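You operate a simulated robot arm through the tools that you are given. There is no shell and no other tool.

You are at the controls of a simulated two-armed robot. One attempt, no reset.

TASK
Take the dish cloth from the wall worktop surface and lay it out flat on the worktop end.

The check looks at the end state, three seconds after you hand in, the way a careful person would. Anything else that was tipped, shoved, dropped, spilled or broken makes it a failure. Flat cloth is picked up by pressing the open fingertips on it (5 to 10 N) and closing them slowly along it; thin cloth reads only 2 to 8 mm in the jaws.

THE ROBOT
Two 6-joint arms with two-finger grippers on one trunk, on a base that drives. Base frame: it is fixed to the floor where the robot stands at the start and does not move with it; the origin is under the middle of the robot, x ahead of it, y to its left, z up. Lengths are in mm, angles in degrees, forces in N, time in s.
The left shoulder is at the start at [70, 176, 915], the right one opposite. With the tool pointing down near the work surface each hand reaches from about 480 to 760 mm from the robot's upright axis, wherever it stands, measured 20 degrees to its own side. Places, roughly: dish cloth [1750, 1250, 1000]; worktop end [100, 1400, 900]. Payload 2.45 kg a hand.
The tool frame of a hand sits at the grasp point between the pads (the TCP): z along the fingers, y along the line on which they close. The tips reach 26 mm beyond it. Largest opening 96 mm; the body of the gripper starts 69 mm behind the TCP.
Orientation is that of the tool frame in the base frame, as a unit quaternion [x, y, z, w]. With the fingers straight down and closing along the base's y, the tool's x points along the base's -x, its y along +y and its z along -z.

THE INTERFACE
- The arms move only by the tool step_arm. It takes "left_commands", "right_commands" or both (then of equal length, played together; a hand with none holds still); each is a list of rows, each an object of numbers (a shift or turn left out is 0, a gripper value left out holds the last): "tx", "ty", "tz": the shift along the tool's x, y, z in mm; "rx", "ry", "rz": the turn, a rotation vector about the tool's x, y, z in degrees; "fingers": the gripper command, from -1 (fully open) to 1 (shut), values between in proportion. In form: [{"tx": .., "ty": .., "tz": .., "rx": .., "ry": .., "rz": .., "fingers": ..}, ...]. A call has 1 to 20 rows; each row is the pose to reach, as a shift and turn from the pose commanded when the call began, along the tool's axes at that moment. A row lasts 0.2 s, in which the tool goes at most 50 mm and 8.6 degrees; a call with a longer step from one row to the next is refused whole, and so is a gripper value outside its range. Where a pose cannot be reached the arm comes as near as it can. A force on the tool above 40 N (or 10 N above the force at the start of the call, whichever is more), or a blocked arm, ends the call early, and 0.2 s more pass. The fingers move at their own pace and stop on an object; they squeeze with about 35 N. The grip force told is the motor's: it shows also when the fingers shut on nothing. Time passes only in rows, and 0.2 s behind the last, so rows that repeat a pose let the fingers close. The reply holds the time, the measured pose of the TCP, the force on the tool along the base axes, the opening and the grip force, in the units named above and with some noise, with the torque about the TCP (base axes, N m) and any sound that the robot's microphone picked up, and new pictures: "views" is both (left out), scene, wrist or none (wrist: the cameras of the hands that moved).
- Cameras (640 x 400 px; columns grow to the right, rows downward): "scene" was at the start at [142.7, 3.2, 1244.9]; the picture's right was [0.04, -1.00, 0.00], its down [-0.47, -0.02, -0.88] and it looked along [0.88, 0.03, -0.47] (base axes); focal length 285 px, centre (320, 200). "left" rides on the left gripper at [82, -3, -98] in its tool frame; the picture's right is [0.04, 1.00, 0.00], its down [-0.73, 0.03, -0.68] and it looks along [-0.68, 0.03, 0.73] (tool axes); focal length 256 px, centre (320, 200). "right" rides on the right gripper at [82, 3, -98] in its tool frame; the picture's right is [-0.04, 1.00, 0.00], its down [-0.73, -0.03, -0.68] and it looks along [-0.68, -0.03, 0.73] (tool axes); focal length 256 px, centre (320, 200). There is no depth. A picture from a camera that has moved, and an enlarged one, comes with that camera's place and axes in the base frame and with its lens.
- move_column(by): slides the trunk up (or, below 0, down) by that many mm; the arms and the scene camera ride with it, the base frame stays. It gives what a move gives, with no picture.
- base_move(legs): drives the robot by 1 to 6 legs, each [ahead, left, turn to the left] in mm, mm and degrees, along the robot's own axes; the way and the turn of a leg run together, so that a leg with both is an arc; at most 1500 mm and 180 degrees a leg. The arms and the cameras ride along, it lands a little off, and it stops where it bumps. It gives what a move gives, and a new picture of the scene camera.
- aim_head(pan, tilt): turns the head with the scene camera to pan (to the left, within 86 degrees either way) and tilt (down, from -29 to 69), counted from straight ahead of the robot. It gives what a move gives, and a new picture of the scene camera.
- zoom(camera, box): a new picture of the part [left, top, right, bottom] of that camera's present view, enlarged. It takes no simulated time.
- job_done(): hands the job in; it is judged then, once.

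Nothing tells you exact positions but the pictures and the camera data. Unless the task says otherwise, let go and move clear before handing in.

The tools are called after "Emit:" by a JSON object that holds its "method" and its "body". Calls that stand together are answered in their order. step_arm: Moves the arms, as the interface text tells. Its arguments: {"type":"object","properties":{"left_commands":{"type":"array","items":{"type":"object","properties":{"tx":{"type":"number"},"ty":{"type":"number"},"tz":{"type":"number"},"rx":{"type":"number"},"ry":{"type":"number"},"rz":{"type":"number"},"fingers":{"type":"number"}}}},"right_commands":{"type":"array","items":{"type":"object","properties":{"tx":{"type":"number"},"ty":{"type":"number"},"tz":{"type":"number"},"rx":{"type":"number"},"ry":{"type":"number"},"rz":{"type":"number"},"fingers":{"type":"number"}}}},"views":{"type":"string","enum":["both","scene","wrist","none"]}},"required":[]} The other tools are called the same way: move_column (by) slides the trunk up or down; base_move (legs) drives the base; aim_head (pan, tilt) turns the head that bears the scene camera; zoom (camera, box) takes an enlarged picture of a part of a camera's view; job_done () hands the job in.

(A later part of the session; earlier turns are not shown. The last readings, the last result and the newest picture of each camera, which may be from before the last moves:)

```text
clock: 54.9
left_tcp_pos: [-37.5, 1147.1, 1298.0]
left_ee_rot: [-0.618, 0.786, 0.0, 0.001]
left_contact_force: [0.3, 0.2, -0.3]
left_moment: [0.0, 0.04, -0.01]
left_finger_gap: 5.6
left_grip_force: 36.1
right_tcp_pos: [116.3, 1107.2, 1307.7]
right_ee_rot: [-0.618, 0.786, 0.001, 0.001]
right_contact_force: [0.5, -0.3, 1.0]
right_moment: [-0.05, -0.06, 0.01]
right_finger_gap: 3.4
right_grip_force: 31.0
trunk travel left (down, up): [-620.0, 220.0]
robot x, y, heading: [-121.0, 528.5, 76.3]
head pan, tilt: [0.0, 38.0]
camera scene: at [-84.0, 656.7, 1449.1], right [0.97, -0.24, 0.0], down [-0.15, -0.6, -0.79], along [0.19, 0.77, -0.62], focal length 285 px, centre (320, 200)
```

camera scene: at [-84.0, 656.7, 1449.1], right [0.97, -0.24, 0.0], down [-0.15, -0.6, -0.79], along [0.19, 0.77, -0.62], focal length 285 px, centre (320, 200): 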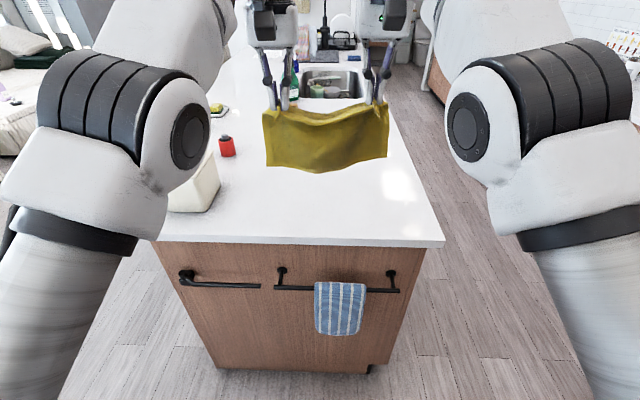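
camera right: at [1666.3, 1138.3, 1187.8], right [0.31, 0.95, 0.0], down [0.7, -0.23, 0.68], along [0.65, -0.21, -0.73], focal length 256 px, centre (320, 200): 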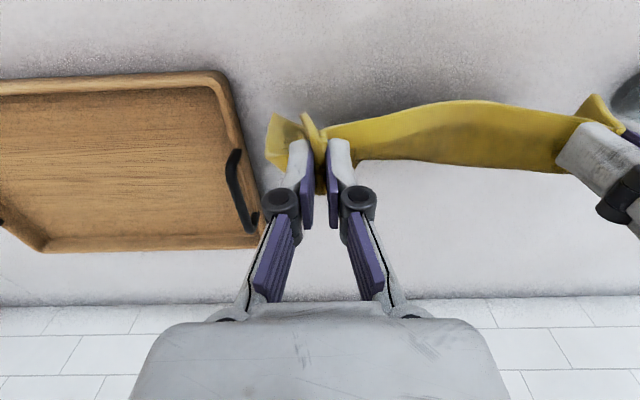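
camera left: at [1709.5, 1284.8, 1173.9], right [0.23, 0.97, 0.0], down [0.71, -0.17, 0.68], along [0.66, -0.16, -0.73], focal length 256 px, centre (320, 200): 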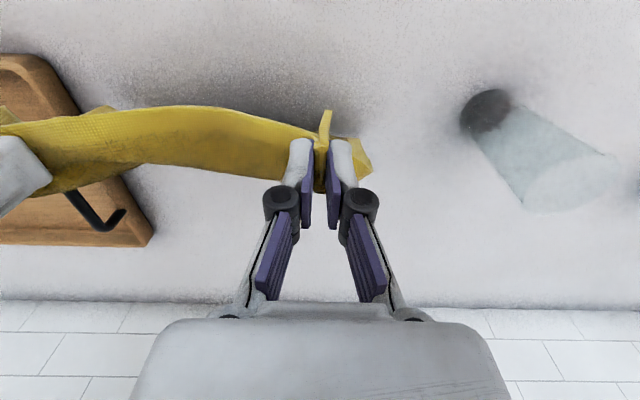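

I'm square to the island end: its edge is about 656 mm ahead, the canister starts at about L +330, and the target centre [100, 1400] is about 900 mm ahead. The area between is clear, so I'll drive 255 mm closer.

Emit:
{"method": "base_move", "body": {"legs": [[255, 0, -0.8]]}}

Emit:
{"method": "aim_head", "body": {"pan": 0, "tilt": 48}}

```text
clock: 56.7
left_tcp_pos: [34.3, 1395.8, 1297.1]
left_ee_rot: [-0.612, 0.791, 0.001, 0.002]
left_contact_force: [0.3, 0.0, -0.1]
left_moment: [-0.03, 0.0, 0.0]
left_finger_gap: 5.7
left_grip_force: 36.1
right_tcp_pos: [189.9, 1353.6, 1309.4]
right_ee_rot: [-0.611, 0.791, 0.001, 0.001]
right_contact_force: [1.0, 0.3, 0.5]
right_moment: [0.0, -0.05, 0.0]
right_finger_gap: 4.4
right_grip_force: 34.9
trunk travel left (down, up): [-620.0, 220.0]
robot x, y, heading: [-53.9, 771.4, 75.4]
head pan, tilt: [0.0, 38.0]
camera scene: at [-19.0, 906.1, 1449.2], right [0.97, -0.25, 0.0], down [-0.15, -0.6, -0.79], along [0.2, 0.76, -0.62], focal length 285 px, centre (320, 200)
```

scene: 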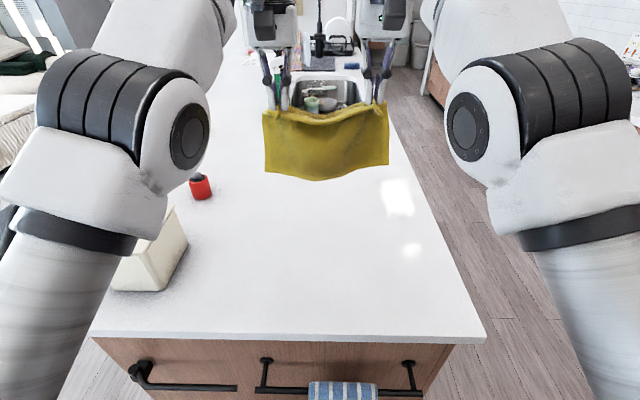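

```text
clock: 57.5
left_tcp_pos: [35.5, 1397.0, 1296.5]
left_ee_rot: [-0.612, 0.791, 0.0, 0.001]
left_contact_force: [0.1, 0.5, -0.4]
left_moment: [-0.01, -0.02, -0.04]
left_finger_gap: 5.8
left_grip_force: 33.0
right_tcp_pos: [188.2, 1354.7, 1308.9]
right_ee_rot: [-0.611, 0.791, 0.001, 0.001]
right_contact_force: [0.0, -0.1, -0.2]
right_moment: [-0.05, 0.04, 0.0]
right_finger_gap: 5.6
right_grip_force: 34.2
trunk travel left (down, up): [-620.0, 220.0]
robot x, y, heading: [-54.7, 773.5, 75.4]
head pan, tilt: [0.0, 48.0]
camera scene: at [-20.6, 900.6, 1434.5], right [0.97, -0.25, 0.0], down [-0.19, -0.72, -0.67], along [0.17, 0.65, -0.74], focal length 285 px, centre (320, 200)
```

scene: 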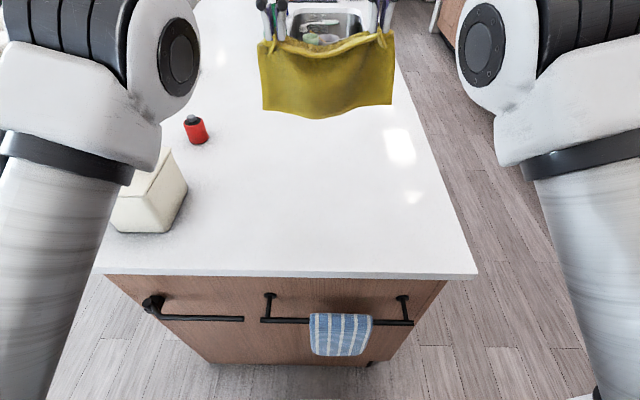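

The island edge is about 405 mm ahead and the target is about 645 mm ahead of the robot, with only bare worktop around it. I'll lower the trunk 100 mm, then reach forward so the cloth's free edge hangs over the far side of the target.

Emit:
{"method": "move_column", "body": {"by": -100}}

Emit:
{"method": "step_arm", "body": {"left_commands": [{"tx": -12, "tz": 8}, {"tx": -25, "tz": 16}, {"tx": -38, "tz": 24}, {"tx": -50, "tz": 32}, {"tx": -62, "tz": 40}, {"tx": -75, "tz": 48}, {"tx": -85, "tz": 55}, {"tx": -85, "tz": 55}], "right_commands": [{"tx": -12, "tz": 10}, {"tx": -25, "tz": 20}, {"tx": -38, "tz": 30}, {"tx": -50, "tz": 39}, {"tx": -62, "tz": 48}, {"tx": -77, "tz": 58}, {"tx": -87, "tz": 67}, {"tx": -87, "tz": 67}], "views": "both"}}

```text
clock: 58.8
left_tcp_pos: [35.1, 1396.1, 1197.4]
left_ee_rot: [-0.611, 0.791, 0.0, 0.001]
left_contact_force: [-0.3, 0.2, 0.7]
left_moment: [-0.02, -0.03, -0.03]
left_finger_gap: 4.9
left_grip_force: 31.8
right_tcp_pos: [189.1, 1353.9, 1208.6]
right_ee_rot: [-0.611, 0.792, 0.001, 0.001]
right_contact_force: [1.1, -0.3, 0.7]
right_moment: [-0.01, -0.02, 0.03]
right_finger_gap: 3.6
right_grip_force: 32.4
trunk travel left (down, up): [-520.0, 320.0]
robot x, y, heading: [-53.7, 777.9, 75.3]
head pan, tilt: [0.0, 48.0]
```

```text
clock: 60.6
left_tcp_pos: [32.5, 1443.1, 1131.9]
left_ee_rot: [-0.612, 0.791, 0.001, 0.0]
left_contact_force: [15.3, -4.0, -0.4]
left_moment: [-0.09, -0.37, -0.06]
left_finger_gap: 4.9
left_grip_force: 33.4
left hand out of reach, approached as far as the arm can: row 1, 2, 3, 4, 5, 6, 7, 8
right_tcp_pos: [211.9, 1400.8, 1133.1]
right_ee_rot: [-0.612, 0.791, 0.002, 0.0]
right_contact_force: [-14.1, 3.7, -0.4]
right_moment: [0.09, 0.43, 0.07]
right_finger_gap: 4.5
right_grip_force: 33.3
right hand out of reach, approached as far as the arm can: row 2, 3, 4, 5, 6, 7, 8
trunk travel left (down, up): [-520.0, 320.0]
robot x, y, heading: [-51.4, 771.7, 75.2]
head pan, tilt: [0.0, 48.0]
camera scene: at [-20.6, 900.4, 1334.5], right [0.97, -0.25, 0.0], down [-0.19, -0.72, -0.67], along [0.17, 0.65, -0.74], focal length 285 px, centre (320, 200)
camera right: at [189.2, 1322.8, 1232.4], right [-0.96, 0.29, 0.0], down [0.21, 0.7, 0.68], along [0.2, 0.65, -0.73], focal length 256 px, centre (320, 200)
camera left: at [15.3, 1362.6, 1229.4], right [-0.98, 0.21, 0.0], down [0.16, 0.72, 0.68], along [0.15, 0.66, -0.73], focal length 256 px, centre (320, 200)
```

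scene: 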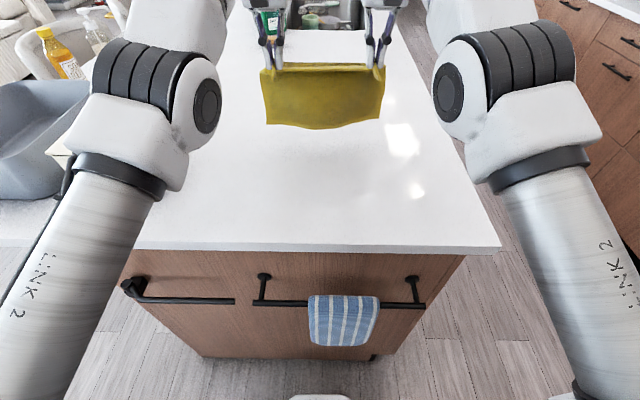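
right: 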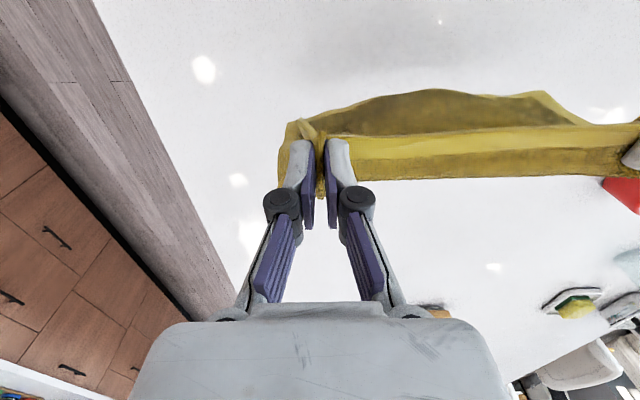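
left: 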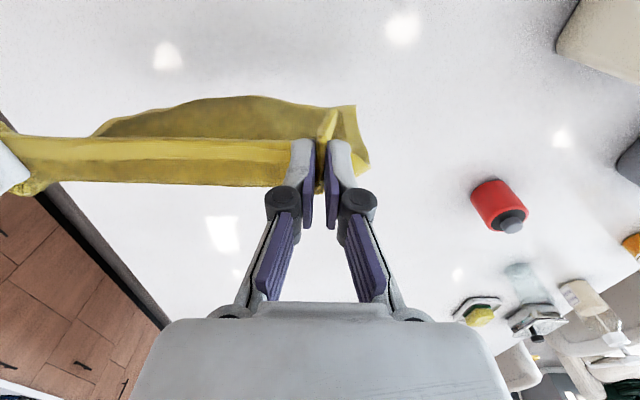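

At this height the arms top out at about 672 mm ahead, and the hands spread until the cloth became taut at about 15 N. I'll pull back 30 mm and bring the hands closer to relieve it, then drive the base slightly further in.

Emit:
{"method": "step_arm", "body": {"left_commands": [{"tx": 8, "ty": -2}, {"tx": 16, "ty": -5}, {"tx": 24, "ty": -8}, {"tx": 32, "ty": -10}, {"tx": 32, "ty": -10}], "right_commands": [{"tx": 8, "ty": 2}, {"tx": 16, "ty": 5}, {"tx": 24, "ty": 8}, {"tx": 36, "ty": 10}, {"tx": 36, "ty": 10}], "views": "scene"}}

```text
clock: 61.8
left_tcp_pos: [46.1, 1431.4, 1135.2]
left_ee_rot: [-0.612, 0.791, 0.001, 0.001]
left_contact_force: [0.4, 0.3, -1.2]
left_moment: [-0.01, 0.02, 0.03]
left_finger_gap: 4.5
left_grip_force: 33.3
left hand out of reach, approached as far as the arm can: row 1, 2, 3, 4, 5
right_tcp_pos: [194.2, 1368.5, 1133.9]
right_ee_rot: [-0.612, 0.791, 0.001, 0.001]
right_contact_force: [-0.6, 0.5, 0.5]
right_moment: [0.01, -0.02, 0.0]
right_finger_gap: 4.6
right_grip_force: 33.1
trunk travel left (down, up): [-520.0, 320.0]
robot x, y, heading: [-57.4, 775.7, 75.4]
head pan, tilt: [0.0, 48.0]
camera scene: at [-20.5, 900.5, 1334.5], right [0.97, -0.25, 0.0], down [-0.19, -0.72, -0.67], along [0.17, 0.65, -0.74], focal length 285 px, centre (320, 200)
```

scene: 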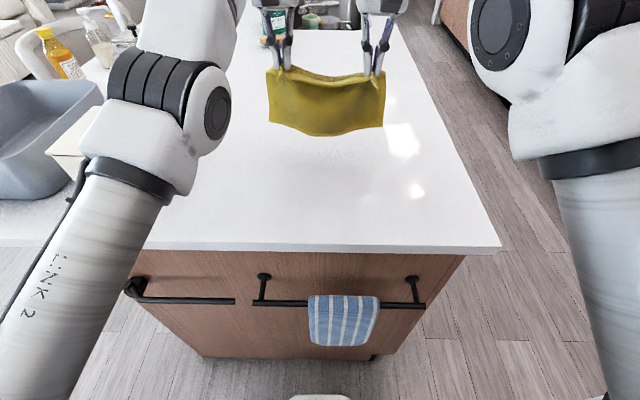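

The tension is gone, but the left hand is about 20 mm further forward than the right. I'll even them up before driving.

Emit:
{"method": "step_arm", "body": {"left_commands": [{"tx": 7, "ty": 1}, {"tx": 14, "ty": 3}, {"tx": 20, "ty": 4}, {"tx": 20, "ty": 4}], "views": "none"}}

Emit:
{"method": "base_move", "body": {"legs": [[45, 0, 0]]}}

```text
clock: 62.8
left_tcp_pos: [47.4, 1429.0, 1137.6]
left_ee_rot: [-0.612, 0.791, 0.001, 0.001]
left_contact_force: [1.5, 0.5, 0.0]
left_moment: [0.02, 0.0, -0.01]
left_finger_gap: 5.4
left_grip_force: 33.1
left hand out of reach, approached as far as the arm can: row 1, 2, 3, 4
right_tcp_pos: [194.0, 1367.3, 1134.2]
right_ee_rot: [-0.612, 0.791, 0.001, 0.0]
right_contact_force: [0.7, 0.1, 1.5]
right_moment: [-0.02, 0.01, 0.0]
right_finger_gap: 4.7
right_grip_force: 34.2
trunk travel left (down, up): [-520.0, 320.0]
robot x, y, heading: [-52.7, 772.4, 75.4]
head pan, tilt: [0.0, 48.0]
```

```text
clock: 63.7
left_tcp_pos: [58.4, 1472.9, 1138.1]
left_ee_rot: [-0.612, 0.791, 0.002, 0.001]
left_contact_force: [0.4, -0.5, -0.6]
left_moment: [0.01, 0.04, -0.03]
left_finger_gap: 4.0
left_grip_force: 30.5
right_tcp_pos: [206.5, 1411.0, 1135.0]
right_ee_rot: [-0.611, 0.791, 0.002, 0.001]
right_contact_force: [0.3, 0.0, -0.3]
right_moment: [-0.03, -0.05, 0.02]
right_finger_gap: 4.6
right_grip_force: 35.4
trunk travel left (down, up): [-520.0, 320.0]
robot x, y, heading: [-43.2, 817.6, 75.3]
head pan, tilt: [0.0, 48.0]
camera scene: at [-9.5, 942.9, 1334.8], right [0.97, -0.25, 0.0], down [-0.19, -0.72, -0.67], along [0.17, 0.65, -0.74], focal length 285 px, centre (320, 200)
```

scene: 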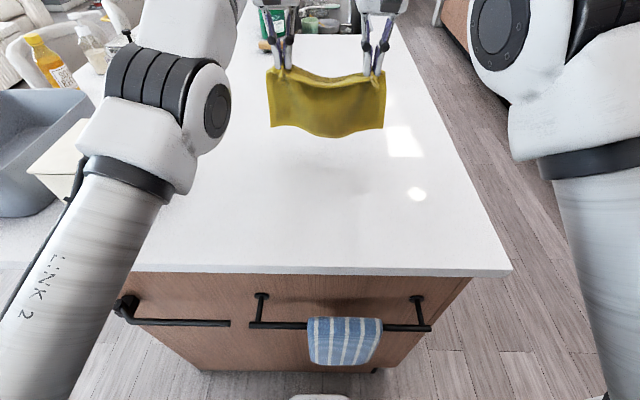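

The base moved in cleanly and the target centre is now about 600 mm ahead. I'll raise the trunk 100 mm to give the arms more forward reach and then lower the hands, so the cloth's bottom edge stays just above the worktop.

Emit:
{"method": "move_column", "body": {"by": 100}}

Emit:
{"method": "step_arm", "body": {"left_commands": [{"tz": 15}, {"tz": 30}, {"tz": 45}, {"tz": 60}, {"tz": 75}, {"tz": 90}, {"tz": 90}], "right_commands": [{"tz": 15}, {"tz": 30}, {"tz": 45}, {"tz": 60}, {"tz": 75}, {"tz": 90}, {"tz": 90}], "views": "none"}}

```text
clock: 65.0
left_tcp_pos: [58.9, 1473.7, 1237.3]
left_ee_rot: [-0.612, 0.791, 0.001, 0.002]
left_contact_force: [1.1, 0.3, 0.8]
left_moment: [0.0, -0.01, 0.05]
left_finger_gap: 3.6
left_grip_force: 30.9
right_tcp_pos: [206.1, 1413.4, 1234.2]
right_ee_rot: [-0.611, 0.791, 0.001, 0.0]
right_contact_force: [-0.2, -0.2, 0.2]
right_moment: [-0.03, -0.01, 0.03]
right_finger_gap: 3.7
right_grip_force: 32.0
trunk travel left (down, up): [-620.0, 220.0]
robot x, y, heading: [-40.2, 821.4, 75.3]
head pan, tilt: [0.0, 48.0]
```

```text
clock: 66.6
left_tcp_pos: [61.3, 1476.8, 1204.5]
left_ee_rot: [-0.611, 0.791, -0.009, -0.024]
left_contact_force: [0.7, 0.7, -0.8]
left_moment: [-0.01, -0.04, 0.01]
left_finger_gap: 5.7
left_grip_force: 35.2
left hand out of reach, approached as far as the arm can: row 1, 2, 3, 4, 5, 6, 7
right_tcp_pos: [204.9, 1412.5, 1146.2]
right_ee_rot: [-0.612, 0.791, 0.001, 0.001]
right_contact_force: [-0.2, 0.8, -1.0]
right_moment: [-0.01, 0.03, 0.01]
right_finger_gap: 5.3
right_grip_force: 34.9
trunk travel left (down, up): [-620.0, 220.0]
robot x, y, heading: [-42.9, 819.3, 75.4]
head pan, tilt: [0.0, 48.0]
```

The right hand came down as asked, but the left only dropped about 33 mm and tilted slightly. I'll look at the arms before going on.

Emit:
{"method": "aim_head", "body": {"pan": 0, "tilt": 25}}

```text
clock: 67.5
left_tcp_pos: [61.6, 1475.9, 1203.8]
left_ee_rot: [-0.611, 0.791, -0.008, -0.024]
left_contact_force: [0.4, 0.8, -0.1]
left_moment: [0.01, 0.0, -0.03]
left_finger_gap: 5.6
left_grip_force: 36.1
right_tcp_pos: [206.5, 1412.1, 1145.8]
right_ee_rot: [-0.611, 0.791, 0.0, 0.001]
right_contact_force: [-0.6, 0.6, -0.5]
right_moment: [-0.03, 0.02, -0.02]
right_finger_gap: 4.6
right_grip_force: 32.3
trunk travel left (down, up): [-620.0, 220.0]
robot x, y, heading: [-48.1, 818.1, 75.4]
head pan, tilt: [0.0, 25.0]
camera scene: at [-5.9, 956.5, 1469.3], right [0.97, -0.25, 0.0], down [-0.11, -0.41, -0.91], along [0.23, 0.88, -0.42], focal length 285 px, centre (320, 200)
```

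scene: 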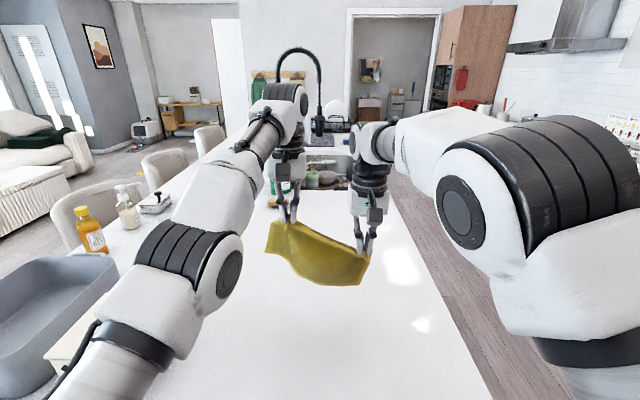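

The left arm is nearly straight at the elbow, which is why it got stuck. I'll pull the left hand back toward the robot to bend the elbow again.

Emit:
{"method": "step_arm", "body": {"left_commands": [{"tx": 10}, {"tx": 20}, {"tx": 30}, {"tx": 40}, {"tx": 50}, {"tx": 50}], "views": "scene"}}

```text
clock: 68.9
left_tcp_pos: [47.0, 1433.8, 1207.3]
left_ee_rot: [-0.612, 0.79, -0.01, -0.023]
left_contact_force: [0.8, 0.4, -1.3]
left_moment: [-0.07, -0.01, 0.03]
left_finger_gap: 4.0
left_grip_force: 30.6
left hand out of reach, approached as far as the arm can: row 1, 2, 3, 4
right_tcp_pos: [204.2, 1414.6, 1142.6]
right_ee_rot: [-0.612, 0.791, 0.0, 0.0]
right_contact_force: [0.3, 0.1, -0.1]
right_moment: [-0.06, 0.03, 0.01]
right_finger_gap: 3.9
right_grip_force: 31.6
trunk travel left (down, up): [-620.0, 220.0]
robot x, y, heading: [-44.4, 821.3, 75.4]
head pan, tilt: [0.0, 25.0]
camera scene: at [-5.7, 960.7, 1468.8], right [0.97, -0.25, 0.0], down [-0.11, -0.41, -0.9], along [0.23, 0.88, -0.43], focal length 285 px, centre (320, 200)
```

scene: 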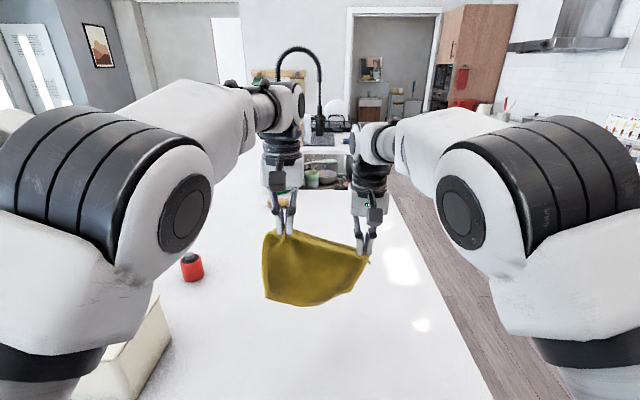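

The left elbow is bent again. I'll level the left hand with the right (F≈637, z≈1146), straighten its small tilt, and space the hands about 170 mm apart.

Emit:
{"method": "step_arm", "body": {"left_commands": [{"tx": -3, "ty": 3, "tz": 10, "rx": 0.2, "ry": -0.7}, {"tx": -7, "ty": 6, "tz": 22, "rx": 0.4, "ry": -1.4}, {"tx": -11, "ty": 10, "tz": 35, "rx": 0.6, "ry": -2.1}, {"tx": -16, "ty": 14, "tz": 48, "rx": 0.7, "ry": -2.8}, {"tx": -20, "ty": 16, "tz": 61, "rx": 0.7, "ry": -2.8}, {"tx": -20, "ty": 16, "tz": 61, "rx": 0.7, "ry": -2.8}], "right_commands": [{"ty": 1}, {"ty": 2}, {"ty": 3}, {"ty": 4}, {"ty": 4}, {"ty": 4}], "views": "scene"}}

```text
clock: 70.3
left_tcp_pos: [37.1, 1448.2, 1148.4]
left_ee_rot: [-0.611, 0.792, 0.002, 0.0]
left_contact_force: [-0.3, 0.0, 0.7]
left_moment: [-0.01, 0.02, -0.04]
left_finger_gap: 5.3
left_grip_force: 36.6
right_tcp_pos: [201.1, 1413.9, 1143.7]
right_ee_rot: [-0.611, 0.791, 0.001, 0.0]
right_contact_force: [0.0, 0.5, 0.1]
right_moment: [0.05, -0.03, 0.06]
right_finger_gap: 3.8
right_grip_force: 33.1
trunk travel left (down, up): [-620.0, 220.0]
robot x, y, heading: [-41.9, 817.3, 75.5]
head pan, tilt: [0.0, 25.0]
camera scene: at [-6.2, 955.7, 1469.5], right [0.97, -0.25, 0.0], down [-0.11, -0.41, -0.91], along [0.23, 0.88, -0.42], focal length 285 px, centre (320, 200)
```

scene: 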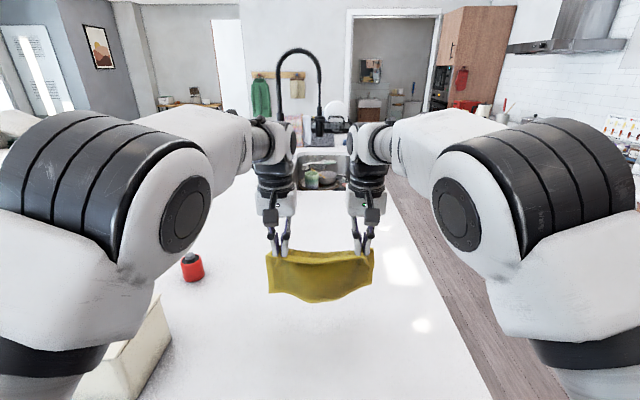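

Both hands are level at z≈1146 and about 167 mm apart. I'll move them forward to about F 678 and down to about z 1112, so the free edge almost touches the worktop on the far side.

Emit:
{"method": "step_arm", "body": {"left_commands": [{"tx": -10, "tz": 6}, {"tx": -20, "tz": 12}, {"tx": -30, "tz": 20}, {"tx": -40, "tz": 28}, {"tx": -49, "tz": 36}, {"tx": -49, "tz": 36}, {"tx": -49, "tz": 36}], "right_commands": [{"tx": -8, "tz": 5}, {"tx": -16, "tz": 10}, {"tx": -24, "tz": 17}, {"tx": -32, "tz": 24}, {"tx": -41, "tz": 32}, {"tx": -41, "tz": 32}, {"tx": -41, "tz": 32}], "views": "both"}}

```text
clock: 71.9
left_tcp_pos: [49.2, 1497.6, 1110.1]
left_ee_rot: [-0.612, 0.791, 0.001, 0.0]
left_contact_force: [-0.8, -0.9, -0.2]
left_moment: [0.0, 0.01, 0.02]
left_finger_gap: 4.5
left_grip_force: 31.6
right_tcp_pos: [212.0, 1452.8, 1113.4]
right_ee_rot: [-0.612, 0.791, 0.001, 0.001]
right_contact_force: [-0.1, 1.0, 0.2]
right_moment: [-0.02, 0.01, 0.0]
right_finger_gap: 5.3
right_grip_force: 34.7
trunk travel left (down, up): [-620.0, 220.0]
robot x, y, heading: [-46.2, 817.0, 75.9]
head pan, tilt: [0.0, 25.0]
camera scene: at [-5.9, 956.7, 1469.4], right [0.97, -0.25, 0.0], down [-0.11, -0.41, -0.91], along [0.23, 0.88, -0.42], focal length 285 px, centre (320, 200)
camera right: at [188.4, 1375.8, 1212.2], right [-0.96, 0.29, 0.0], down [0.21, 0.7, 0.68], along [0.2, 0.65, -0.73], focal length 256 px, centre (320, 200)
camera left: at [32.6, 1418.1, 1207.3], right [-0.98, 0.21, 0.0], down [0.16, 0.72, 0.68], along [0.14, 0.67, -0.73], focal length 256 px, centre (320, 200)
```

scene: 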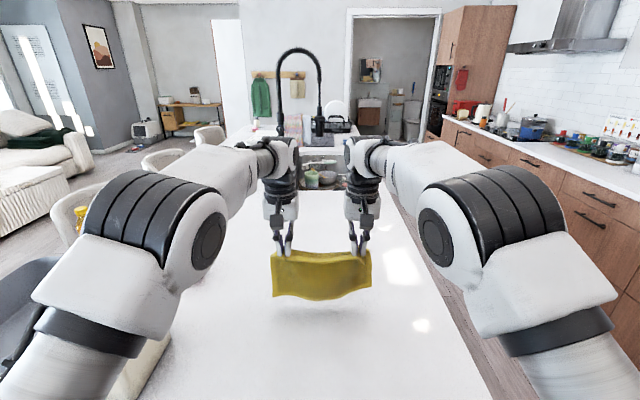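
right: 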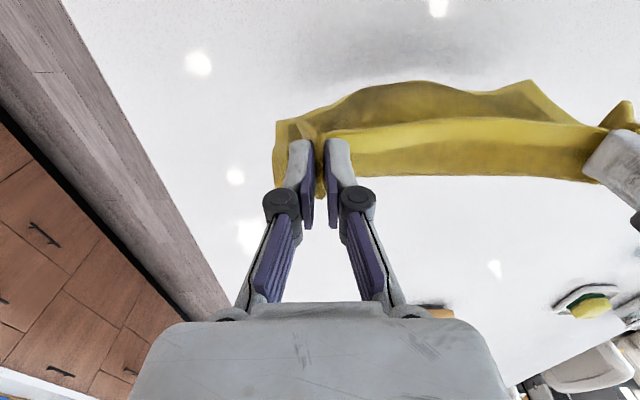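
left: 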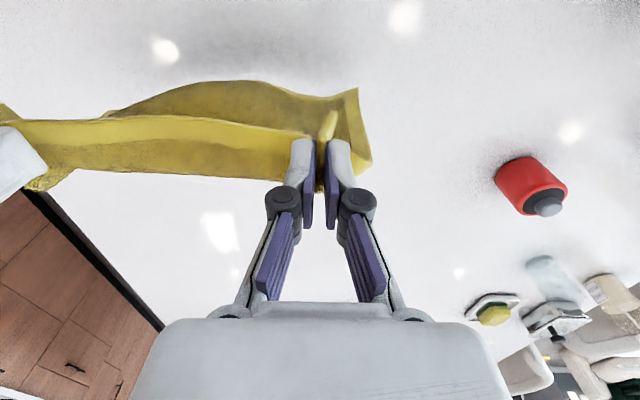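

The cloth hangs straight with its free edge about 35 mm above the worktop at roughly 690 mm ahead. I'll lower it until that edge touches, then keep lowering while drawing the hands back so it rolls out flat toward me.

Emit:
{"method": "step_arm", "body": {"left_commands": [{"tz": 14}, {"tz": 28}, {"tx": 4, "tz": 40}, {"tx": 14, "tz": 50}, {"tx": 28, "tz": 60}, {"tx": 44, "tz": 72}, {"tx": 60, "tz": 86}, {"tx": 75, "tz": 100}, {"tx": 90, "tz": 114}, {"tx": 102, "tz": 128}, {"tx": 102, "tz": 128}], "right_commands": [{"tz": 16}, {"tz": 31}, {"tx": 3, "tz": 43}, {"tx": 12, "tz": 53}, {"tx": 26, "tz": 63}, {"tx": 42, "tz": 75}, {"tx": 58, "tz": 89}, {"tx": 73, "tz": 103}, {"tx": 88, "tz": 117}, {"tx": 100, "tz": 131}, {"tx": 100, "tz": 131}], "views": "both"}}

```text
clock: 74.3
left_tcp_pos: [8.4, 1407.7, 976.5]
left_ee_rot: [-0.629, 0.777, -0.027, 0.005]
left_contact_force: [22.3, -6.7, 0.3]
left_moment: [-0.19, -0.66, -0.13]
left_finger_gap: 5.9
left_grip_force: 34.2
right_tcp_pos: [201.0, 1355.5, 976.8]
right_ee_rot: [-0.595, 0.803, 0.011, -0.021]
right_contact_force: [-23.0, 6.2, -1.0]
right_moment: [0.2, 0.65, 0.13]
right_finger_gap: 5.6
right_grip_force: 34.3
trunk travel left (down, up): [-620.0, 220.0]
robot x, y, heading: [-44.3, 818.2, 75.2]
head pan, tilt: [0.0, 25.0]
camera scene: at [-5.8, 956.6, 1469.4], right [0.97, -0.25, 0.0], down [-0.11, -0.41, -0.91], along [0.23, 0.88, -0.42], focal length 285 px, centre (320, 200)
camera right: at [178.9, 1280.7, 1077.3], right [-0.94, 0.33, 0.04], down [0.27, 0.7, 0.66], along [0.19, 0.64, -0.75], focal length 256 px, centre (320, 200)
camera left: at [-8.6, 1330.5, 1075.4], right [-0.98, 0.17, -0.05], down [0.1, 0.75, 0.66], along [0.15, 0.64, -0.75], focal length 256 px, centre (320, 200)
```

scene: 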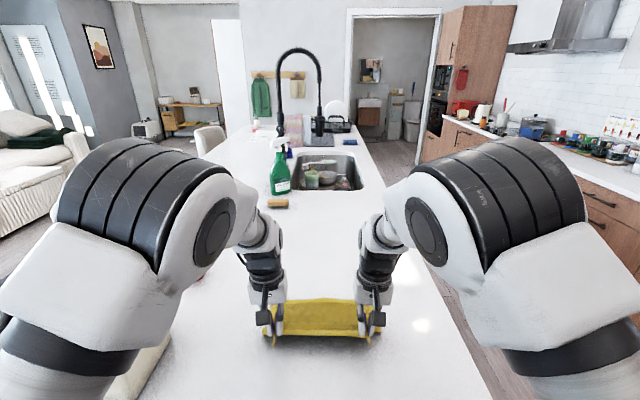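
right: 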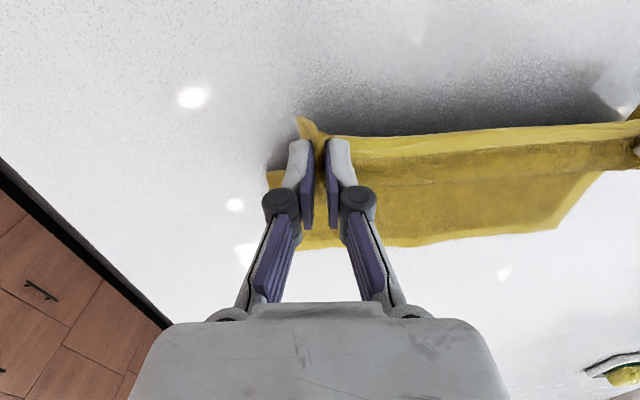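
left: 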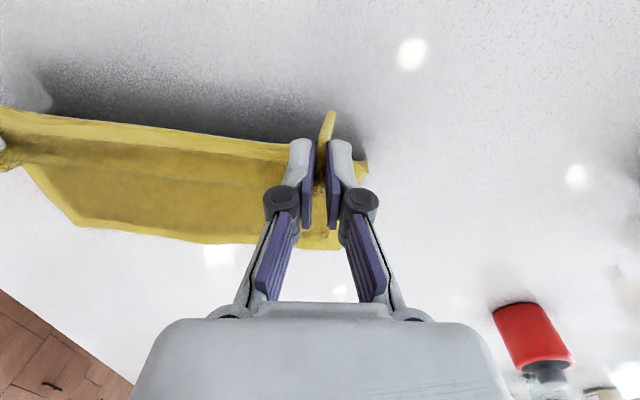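

The cloth's far part now lies on the worktop, but the hands have drifted about 200 mm apart and are tensioning it at about 23 N. I'll bring them inward a little and see whether they settle.

Emit:
{"method": "step_arm", "body": {"left_commands": [{"ty": 0}, {"ty": 0}], "right_commands": [{"ty": 0}, {"ty": 0}], "views": "none"}}

```text
clock: 74.9
left_tcp_pos: [7.7, 1407.9, 980.2]
left_ee_rot: [-0.629, 0.777, -0.025, 0.008]
left_contact_force: [18.3, -5.3, -0.1]
left_moment: [-0.14, -0.47, -0.13]
left_finger_gap: 5.7
left_grip_force: 34.0
right_tcp_pos: [200.4, 1356.3, 979.2]
right_ee_rot: [-0.595, 0.803, 0.013, -0.019]
right_contact_force: [-18.9, 5.6, 0.3]
right_moment: [0.15, 0.52, -0.03]
right_finger_gap: 4.6
right_grip_force: 32.9
trunk travel left (down, up): [-620.0, 220.0]
robot x, y, heading: [-41.5, 817.5, 75.1]
head pan, tilt: [0.0, 25.0]
```

The wrists are being pushed outward, which looks like the arms crowding each other when folded this far back. I'll reach the hands forward again to free them and do the rest of the pull-back with the base.

Emit:
{"method": "step_arm", "body": {"left_commands": [{"tx": -10}, {"tx": -20}, {"tx": -30}, {"tx": -40}, {"tx": -50}, {"tx": -50}], "right_commands": [{"tx": -10}, {"tx": -20}, {"tx": -30}, {"tx": -40}, {"tx": -50}, {"tx": -50}], "views": "both"}}

```text
clock: 76.3
left_tcp_pos: [35.7, 1446.6, 982.0]
left_ee_rot: [-0.611, 0.792, 0.002, 0.0]
left_contact_force: [-0.4, 0.1, -0.6]
left_moment: [0.0, -0.01, 0.0]
left_finger_gap: 4.3
left_grip_force: 33.1
right_tcp_pos: [198.2, 1404.8, 981.4]
right_ee_rot: [-0.612, 0.791, 0.0, 0.001]
right_contact_force: [-0.7, -1.0, -1.0]
right_moment: [0.0, -0.02, -0.02]
right_finger_gap: 4.1
right_grip_force: 32.5
trunk travel left (down, up): [-620.0, 220.0]
robot x, y, heading: [-42.2, 820.7, 75.3]
head pan, tilt: [0.0, 25.0]
camera scene: at [-6.4, 956.0, 1469.5], right [0.97, -0.25, 0.0], down [-0.11, -0.41, -0.91], along [0.23, 0.88, -0.42], focal length 285 px, centre (320, 200)
camera right: at [175.1, 1327.6, 1081.3], right [-0.96, 0.29, 0.0], down [0.21, 0.7, 0.68], along [0.2, 0.65, -0.73], focal length 256 px, centre (320, 200)
camera left: at [18.9, 1367.0, 1079.2], right [-0.98, 0.21, 0.0], down [0.16, 0.72, 0.68], along [0.14, 0.67, -0.73], focal length 256 px, centre (320, 200)
```

scene: 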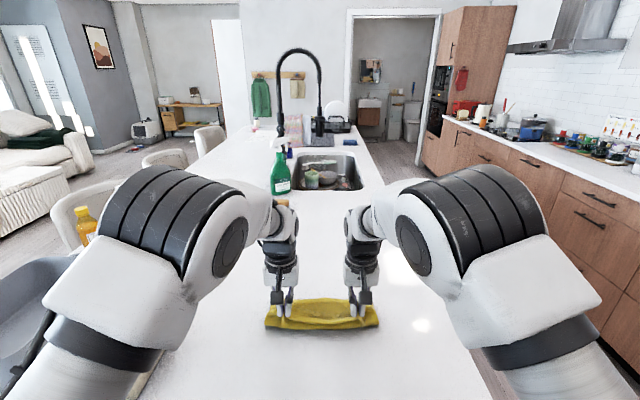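
right: 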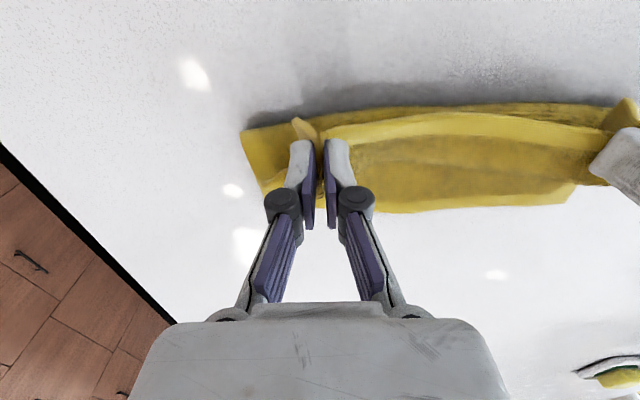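
left: 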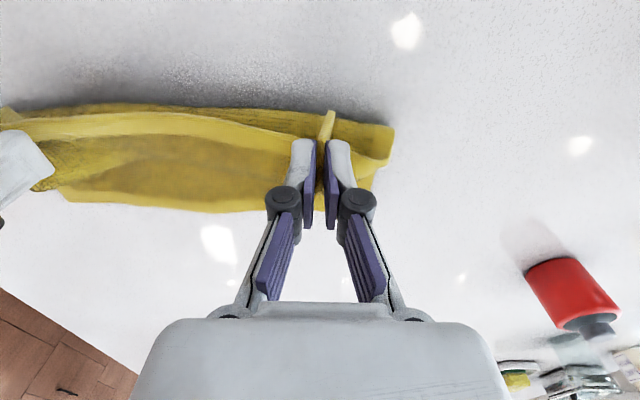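

The hands are relaxed again and the far edge lies at about 694 mm ahead, which is where I want it. I'll back the base 85 mm to draw the near edge toward me.

Emit:
{"method": "base_move", "body": {"legs": [[-85, 0, 0]]}}

Emit:
{"method": "step_arm", "body": {"left_commands": [{"tz": 5}, {"tz": 10}, {"tz": 15}, {"tz": 20}, {"tz": 20}], "right_commands": [{"tz": 5}, {"tz": 10}, {"tz": 15}, {"tz": 20}, {"tz": 20}], "views": "both"}}

```text
clock: 77.4
left_tcp_pos: [14.1, 1366.0, 983.0]
left_ee_rot: [-0.611, 0.792, 0.002, 0.001]
left_contact_force: [0.0, -0.6, 0.2]
left_moment: [0.02, -0.01, 0.05]
left_finger_gap: 4.4
left_grip_force: 33.2
right_tcp_pos: [178.0, 1323.8, 981.1]
right_ee_rot: [-0.611, 0.791, 0.0, 0.0]
right_contact_force: [0.1, -1.2, 1.1]
right_moment: [0.03, 0.01, -0.01]
right_finger_gap: 4.1
right_grip_force: 33.0
trunk travel left (down, up): [-620.0, 220.0]
robot x, y, heading: [-63.6, 735.5, 75.5]
head pan, tilt: [0.0, 25.0]
camera scene: at [-27.3, 875.1, 1469.4], right [0.97, -0.25, 0.0], down [-0.11, -0.41, -0.91], along [0.23, 0.88, -0.42], focal length 285 px, centre (320, 200)
```

scene: 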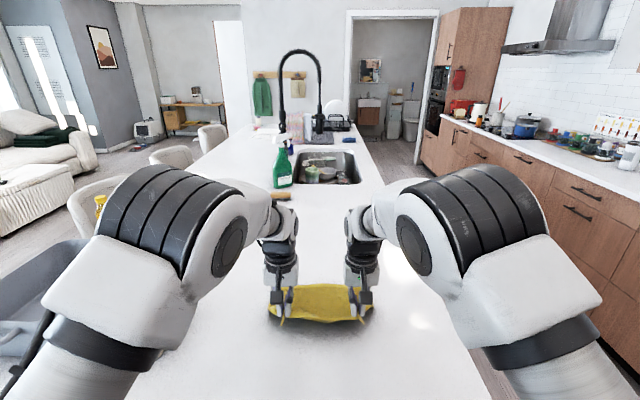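

```text
clock: 78.6
left_tcp_pos: [13.3, 1366.6, 963.8]
left_ee_rot: [-0.612, 0.791, 0.002, 0.001]
left_contact_force: [0.8, -0.7, 0.4]
left_moment: [0.0, -0.03, 0.07]
left_finger_gap: 4.7
left_grip_force: 33.3
right_tcp_pos: [177.0, 1324.4, 961.6]
right_ee_rot: [-0.612, 0.791, 0.0, 0.001]
right_contact_force: [-0.3, -0.8, 0.2]
right_moment: [0.01, -0.01, 0.01]
right_finger_gap: 4.0
right_grip_force: 33.1
trunk travel left (down, up): [-620.0, 220.0]
robot x, y, heading: [-63.9, 737.3, 75.2]
head pan, tilt: [0.0, 25.0]
camera scene: at [-27.4, 874.8, 1469.5], right [0.97, -0.25, 0.0], down [-0.11, -0.41, -0.91], along [0.23, 0.88, -0.42], focal length 285 px, centre (320, 200)
camera right: at [154.3, 1247.1, 1061.6], right [-0.96, 0.29, 0.0], down [0.21, 0.7, 0.68], along [0.2, 0.65, -0.73], focal length 256 px, centre (320, 200)
camera left: at [-3.2, 1286.9, 1060.3], right [-0.98, 0.21, 0.0], down [0.16, 0.71, 0.68], along [0.14, 0.67, -0.73], focal length 256 px, centre (320, 200)
```

scene: 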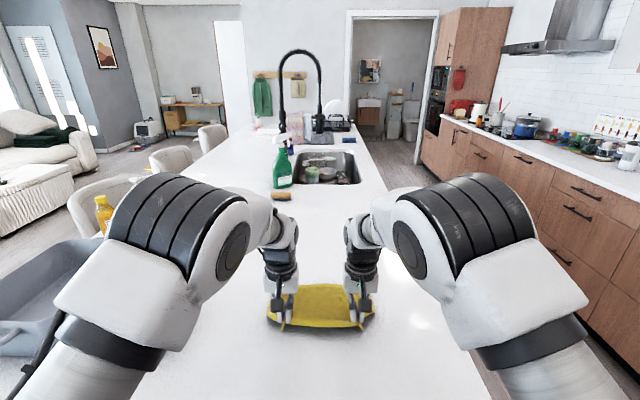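
right: 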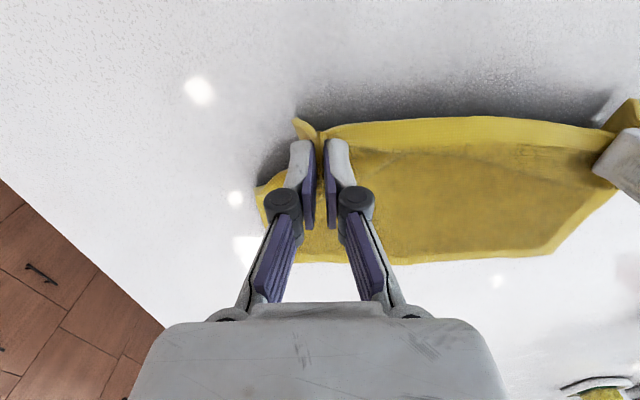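
left: 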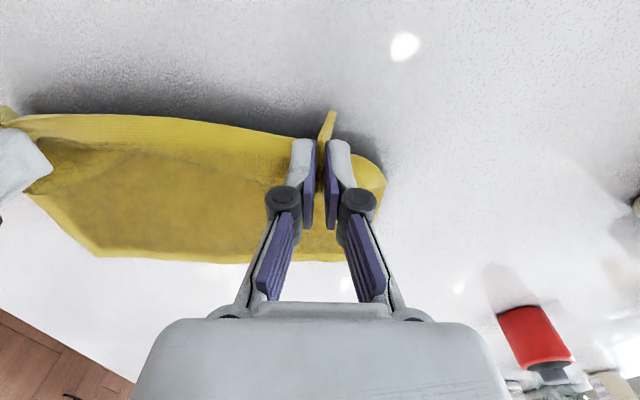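

The cloth is spreading well and the hands are about 150 mm behind its far edge. I'll pull back another 25 mm and lower further.

Emit:
{"method": "base_move", "body": {"legs": [[-25, 0, 0]]}}

Emit:
{"method": "step_arm", "body": {"left_commands": [{"tz": 4}, {"tz": 8}, {"tz": 12}, {"tz": 16}, {"tz": 16}], "right_commands": [{"tz": 4}, {"tz": 7}, {"tz": 10}, {"tz": 14}, {"tz": 14}], "views": "both"}}

```text
clock: 79.4
left_tcp_pos: [8.1, 1345.5, 960.1]
left_ee_rot: [-0.613, 0.79, 0.0, -0.001]
left_contact_force: [-0.6, -0.3, -1.1]
left_moment: [-0.05, -0.03, 0.01]
left_finger_gap: 4.3
left_grip_force: 33.1
right_tcp_pos: [171.3, 1304.5, 960.0]
right_ee_rot: [-0.612, 0.791, 0.001, -0.002]
right_contact_force: [0.2, 0.9, 0.4]
right_moment: [0.01, -0.01, -0.03]
right_finger_gap: 4.2
right_grip_force: 32.9
trunk travel left (down, up): [-620.0, 220.0]
robot x, y, heading: [-72.1, 713.8, 75.3]
head pan, tilt: [0.0, 25.0]
camera scene: at [-32.4, 855.9, 1468.8], right [0.97, -0.25, 0.0], down [-0.11, -0.41, -0.9], along [0.23, 0.88, -0.43], focal length 285 px, centre (320, 200)
```

scene: 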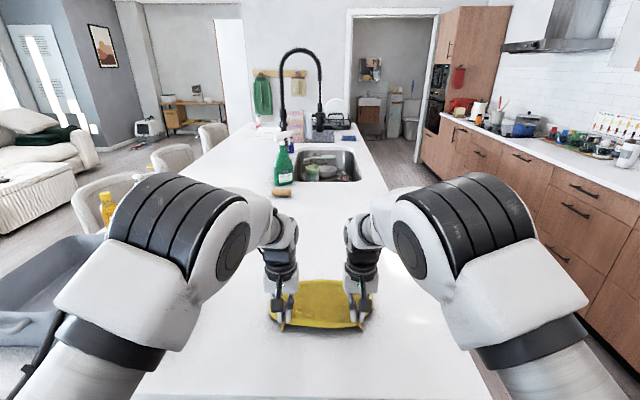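

```text
clock: 80.6
left_tcp_pos: [7.9, 1343.3, 946.9]
left_ee_rot: [-0.613, 0.79, 0.001, 0.0]
left_contact_force: [0.3, -0.7, -0.1]
left_moment: [-0.01, 0.0, 0.02]
left_finger_gap: 4.4
left_grip_force: 33.0
right_tcp_pos: [171.4, 1302.5, 947.5]
right_ee_rot: [-0.612, 0.791, 0.001, 0.0]
right_contact_force: [0.5, -0.4, 0.2]
right_moment: [0.02, 0.0, 0.0]
right_finger_gap: 3.9
right_grip_force: 33.3
trunk travel left (down, up): [-620.0, 220.0]
robot x, y, heading: [-68.5, 715.1, 75.5]
head pan, tilt: [0.0, 25.0]
camera scene: at [-33.7, 851.2, 1469.5], right [0.97, -0.25, 0.0], down [-0.11, -0.41, -0.91], along [0.23, 0.88, -0.42], focal length 285 px, centre (320, 200)
camera right: at [148.3, 1224.2, 1047.2], right [-0.96, 0.29, 0.0], down [0.21, 0.7, 0.68], along [0.2, 0.65, -0.73], focal length 256 px, centre (320, 200)
camera left: at [-10.1, 1263.4, 1044.2], right [-0.98, 0.21, 0.0], down [0.16, 0.72, 0.68], along [0.14, 0.67, -0.73], focal length 256 px, centre (320, 200)
```

scene: 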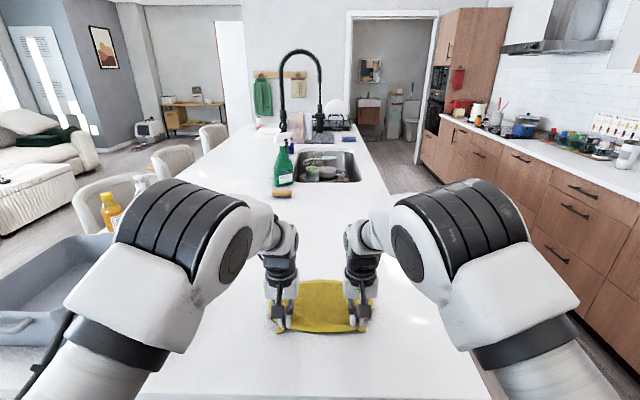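
right: 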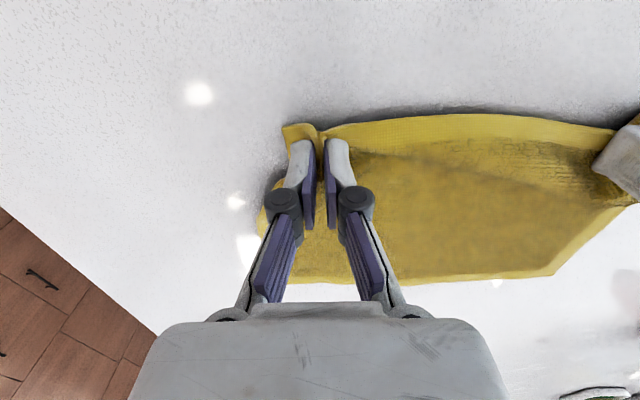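
left: 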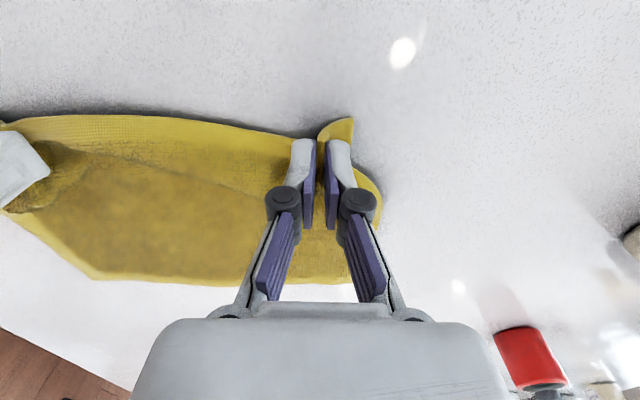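

The cloth is nearly flat and the tips are about 15 mm above the surface. I'll pull back 12 mm more while lowering to contact, watching the force.

Emit:
{"method": "step_arm", "body": {"left_commands": [{"tx": 4, "tz": 2}, {"tx": 8, "tz": 4}, {"tx": 12, "tz": 6}, {"tx": 14, "tz": 8}, {"tx": 14, "tz": 9}], "right_commands": [{"tx": 4, "tz": 2}, {"tx": 8, "tz": 4}, {"tx": 12, "tz": 6}, {"tx": 14, "tz": 8}, {"tx": 14, "tz": 9}], "views": "wrist"}}

```text
clock: 81.8
left_tcp_pos: [4.3, 1331.0, 940.1]
left_ee_rot: [-0.612, 0.791, 0.003, 0.001]
left_contact_force: [0.7, 3.0, 11.1]
left_moment: [0.1, -0.04, 0.0]
left_finger_gap: 4.5
left_grip_force: 33.7
right_tcp_pos: [167.0, 1286.9, 940.6]
right_ee_rot: [-0.613, 0.79, 0.002, 0.002]
right_contact_force: [2.1, 2.1, 8.5]
right_moment: [0.02, 0.04, -0.05]
right_finger_gap: 4.1
right_grip_force: 33.3
trunk travel left (down, up): [-620.0, 220.0]
robot x, y, heading: [-69.1, 712.7, 75.4]
head pan, tilt: [0.0, 25.0]
camera right: at [144.0, 1209.4, 1039.7], right [-0.96, 0.29, 0.0], down [0.21, 0.7, 0.68], along [0.2, 0.65, -0.73], focal length 256 px, centre (320, 200)
camera left: at [-13.7, 1249.7, 1036.1], right [-0.98, 0.21, 0.0], down [0.16, 0.71, 0.68], along [0.14, 0.67, -0.73], focal length 256 px, centre (320, 200)
```

right: 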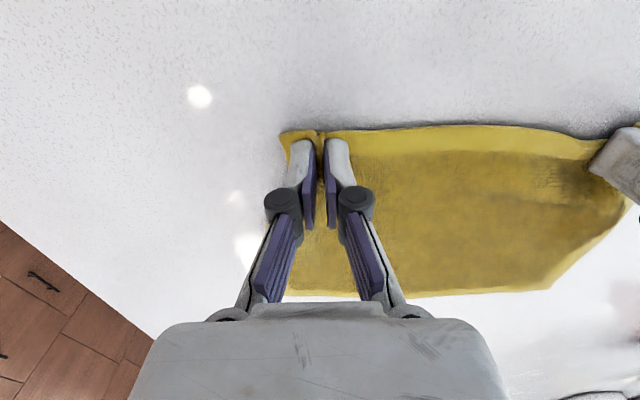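
left: 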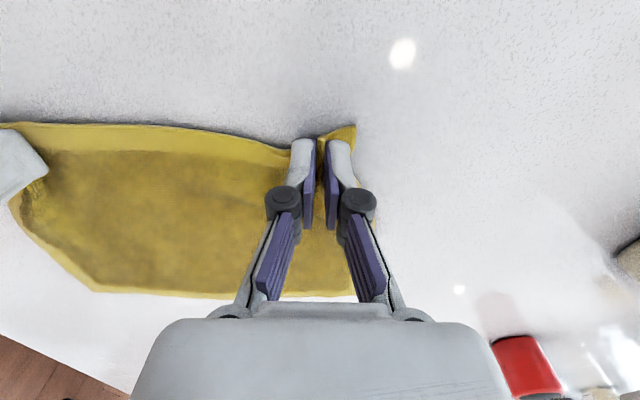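

Both fingertips are resting on the island with the cloth flat out in front and light contact of 8–11 N. I'll open the jaws slowly while moving each hand outward, so the outer fingers spread the pinched folds flat again.

Emit:
{"method": "step_arm", "body": {"left_commands": [{"fingers": 0.9}, {"ty": 2, "fingers": 0.82}, {"ty": 4, "fingers": 0.74}, {"ty": 6, "fingers": 0.66}, {"ty": 8, "fingers": 0.58}, {"ty": 10, "fingers": 0.5}, {"ty": 12, "fingers": 0.42}, {"ty": 14, "fingers": 0.33}, {"ty": 16, "fingers": 0.25}, {"ty": 18, "fingers": 0.17}, {"ty": 18, "fingers": 0.17}], "right_commands": [{"fingers": 0.9}, {"ty": -2, "fingers": 0.82}, {"ty": -4, "fingers": 0.74}, {"ty": -6, "fingers": 0.66}, {"ty": -8, "fingers": 0.58}, {"ty": -10, "fingers": 0.5}, {"ty": -12, "fingers": 0.42}, {"ty": -14, "fingers": 0.33}, {"ty": -16, "fingers": 0.25}, {"ty": -18, "fingers": 0.17}, {"ty": -18, "fingers": 0.17}], "views": "wrist"}}

```text
clock: 84.2
left_tcp_pos: [-14.3, 1332.9, 938.0]
left_ee_rot: [-0.612, 0.791, 0.001, 0.001]
left_contact_force: [0.1, 0.2, 5.4]
left_moment: [-0.02, -0.05, -0.02]
left_finger_gap: 41.0
left_grip_force: 0.2
right_tcp_pos: [185.9, 1282.9, 940.0]
right_ee_rot: [-0.612, 0.791, 0.002, 0.001]
right_contact_force: [-1.1, 0.3, 3.7]
right_moment: [-0.06, 0.04, -0.01]
right_finger_gap: 39.7
right_grip_force: 0.0
trunk travel left (down, up): [-620.0, 220.0]
robot x, y, heading: [-69.5, 713.9, 75.3]
head pan, tilt: [0.0, 25.0]
camera right: at [161.6, 1205.8, 1038.7], right [-0.96, 0.29, 0.0], down [0.21, 0.7, 0.68], along [0.2, 0.65, -0.73], focal length 256 px, centre (320, 200)
camera left: at [-31.1, 1254.2, 1035.0], right [-0.98, 0.21, 0.0], down [0.16, 0.72, 0.68], along [0.14, 0.67, -0.73], focal length 256 px, centre (320, 200)
```

right: 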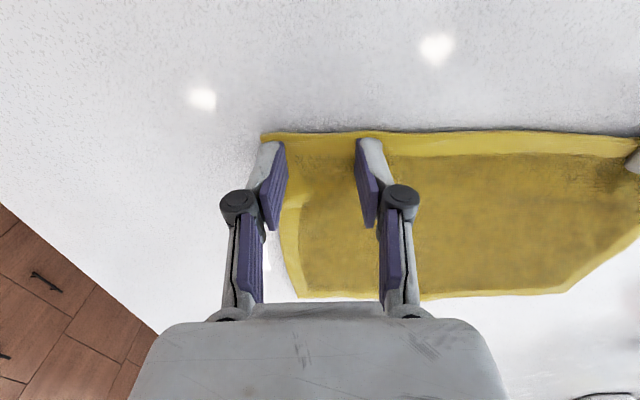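
left: 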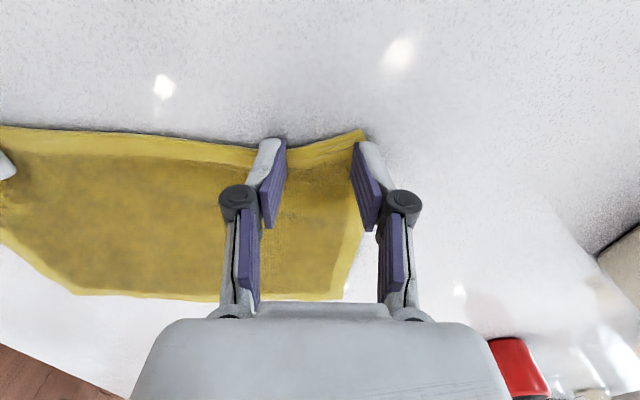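

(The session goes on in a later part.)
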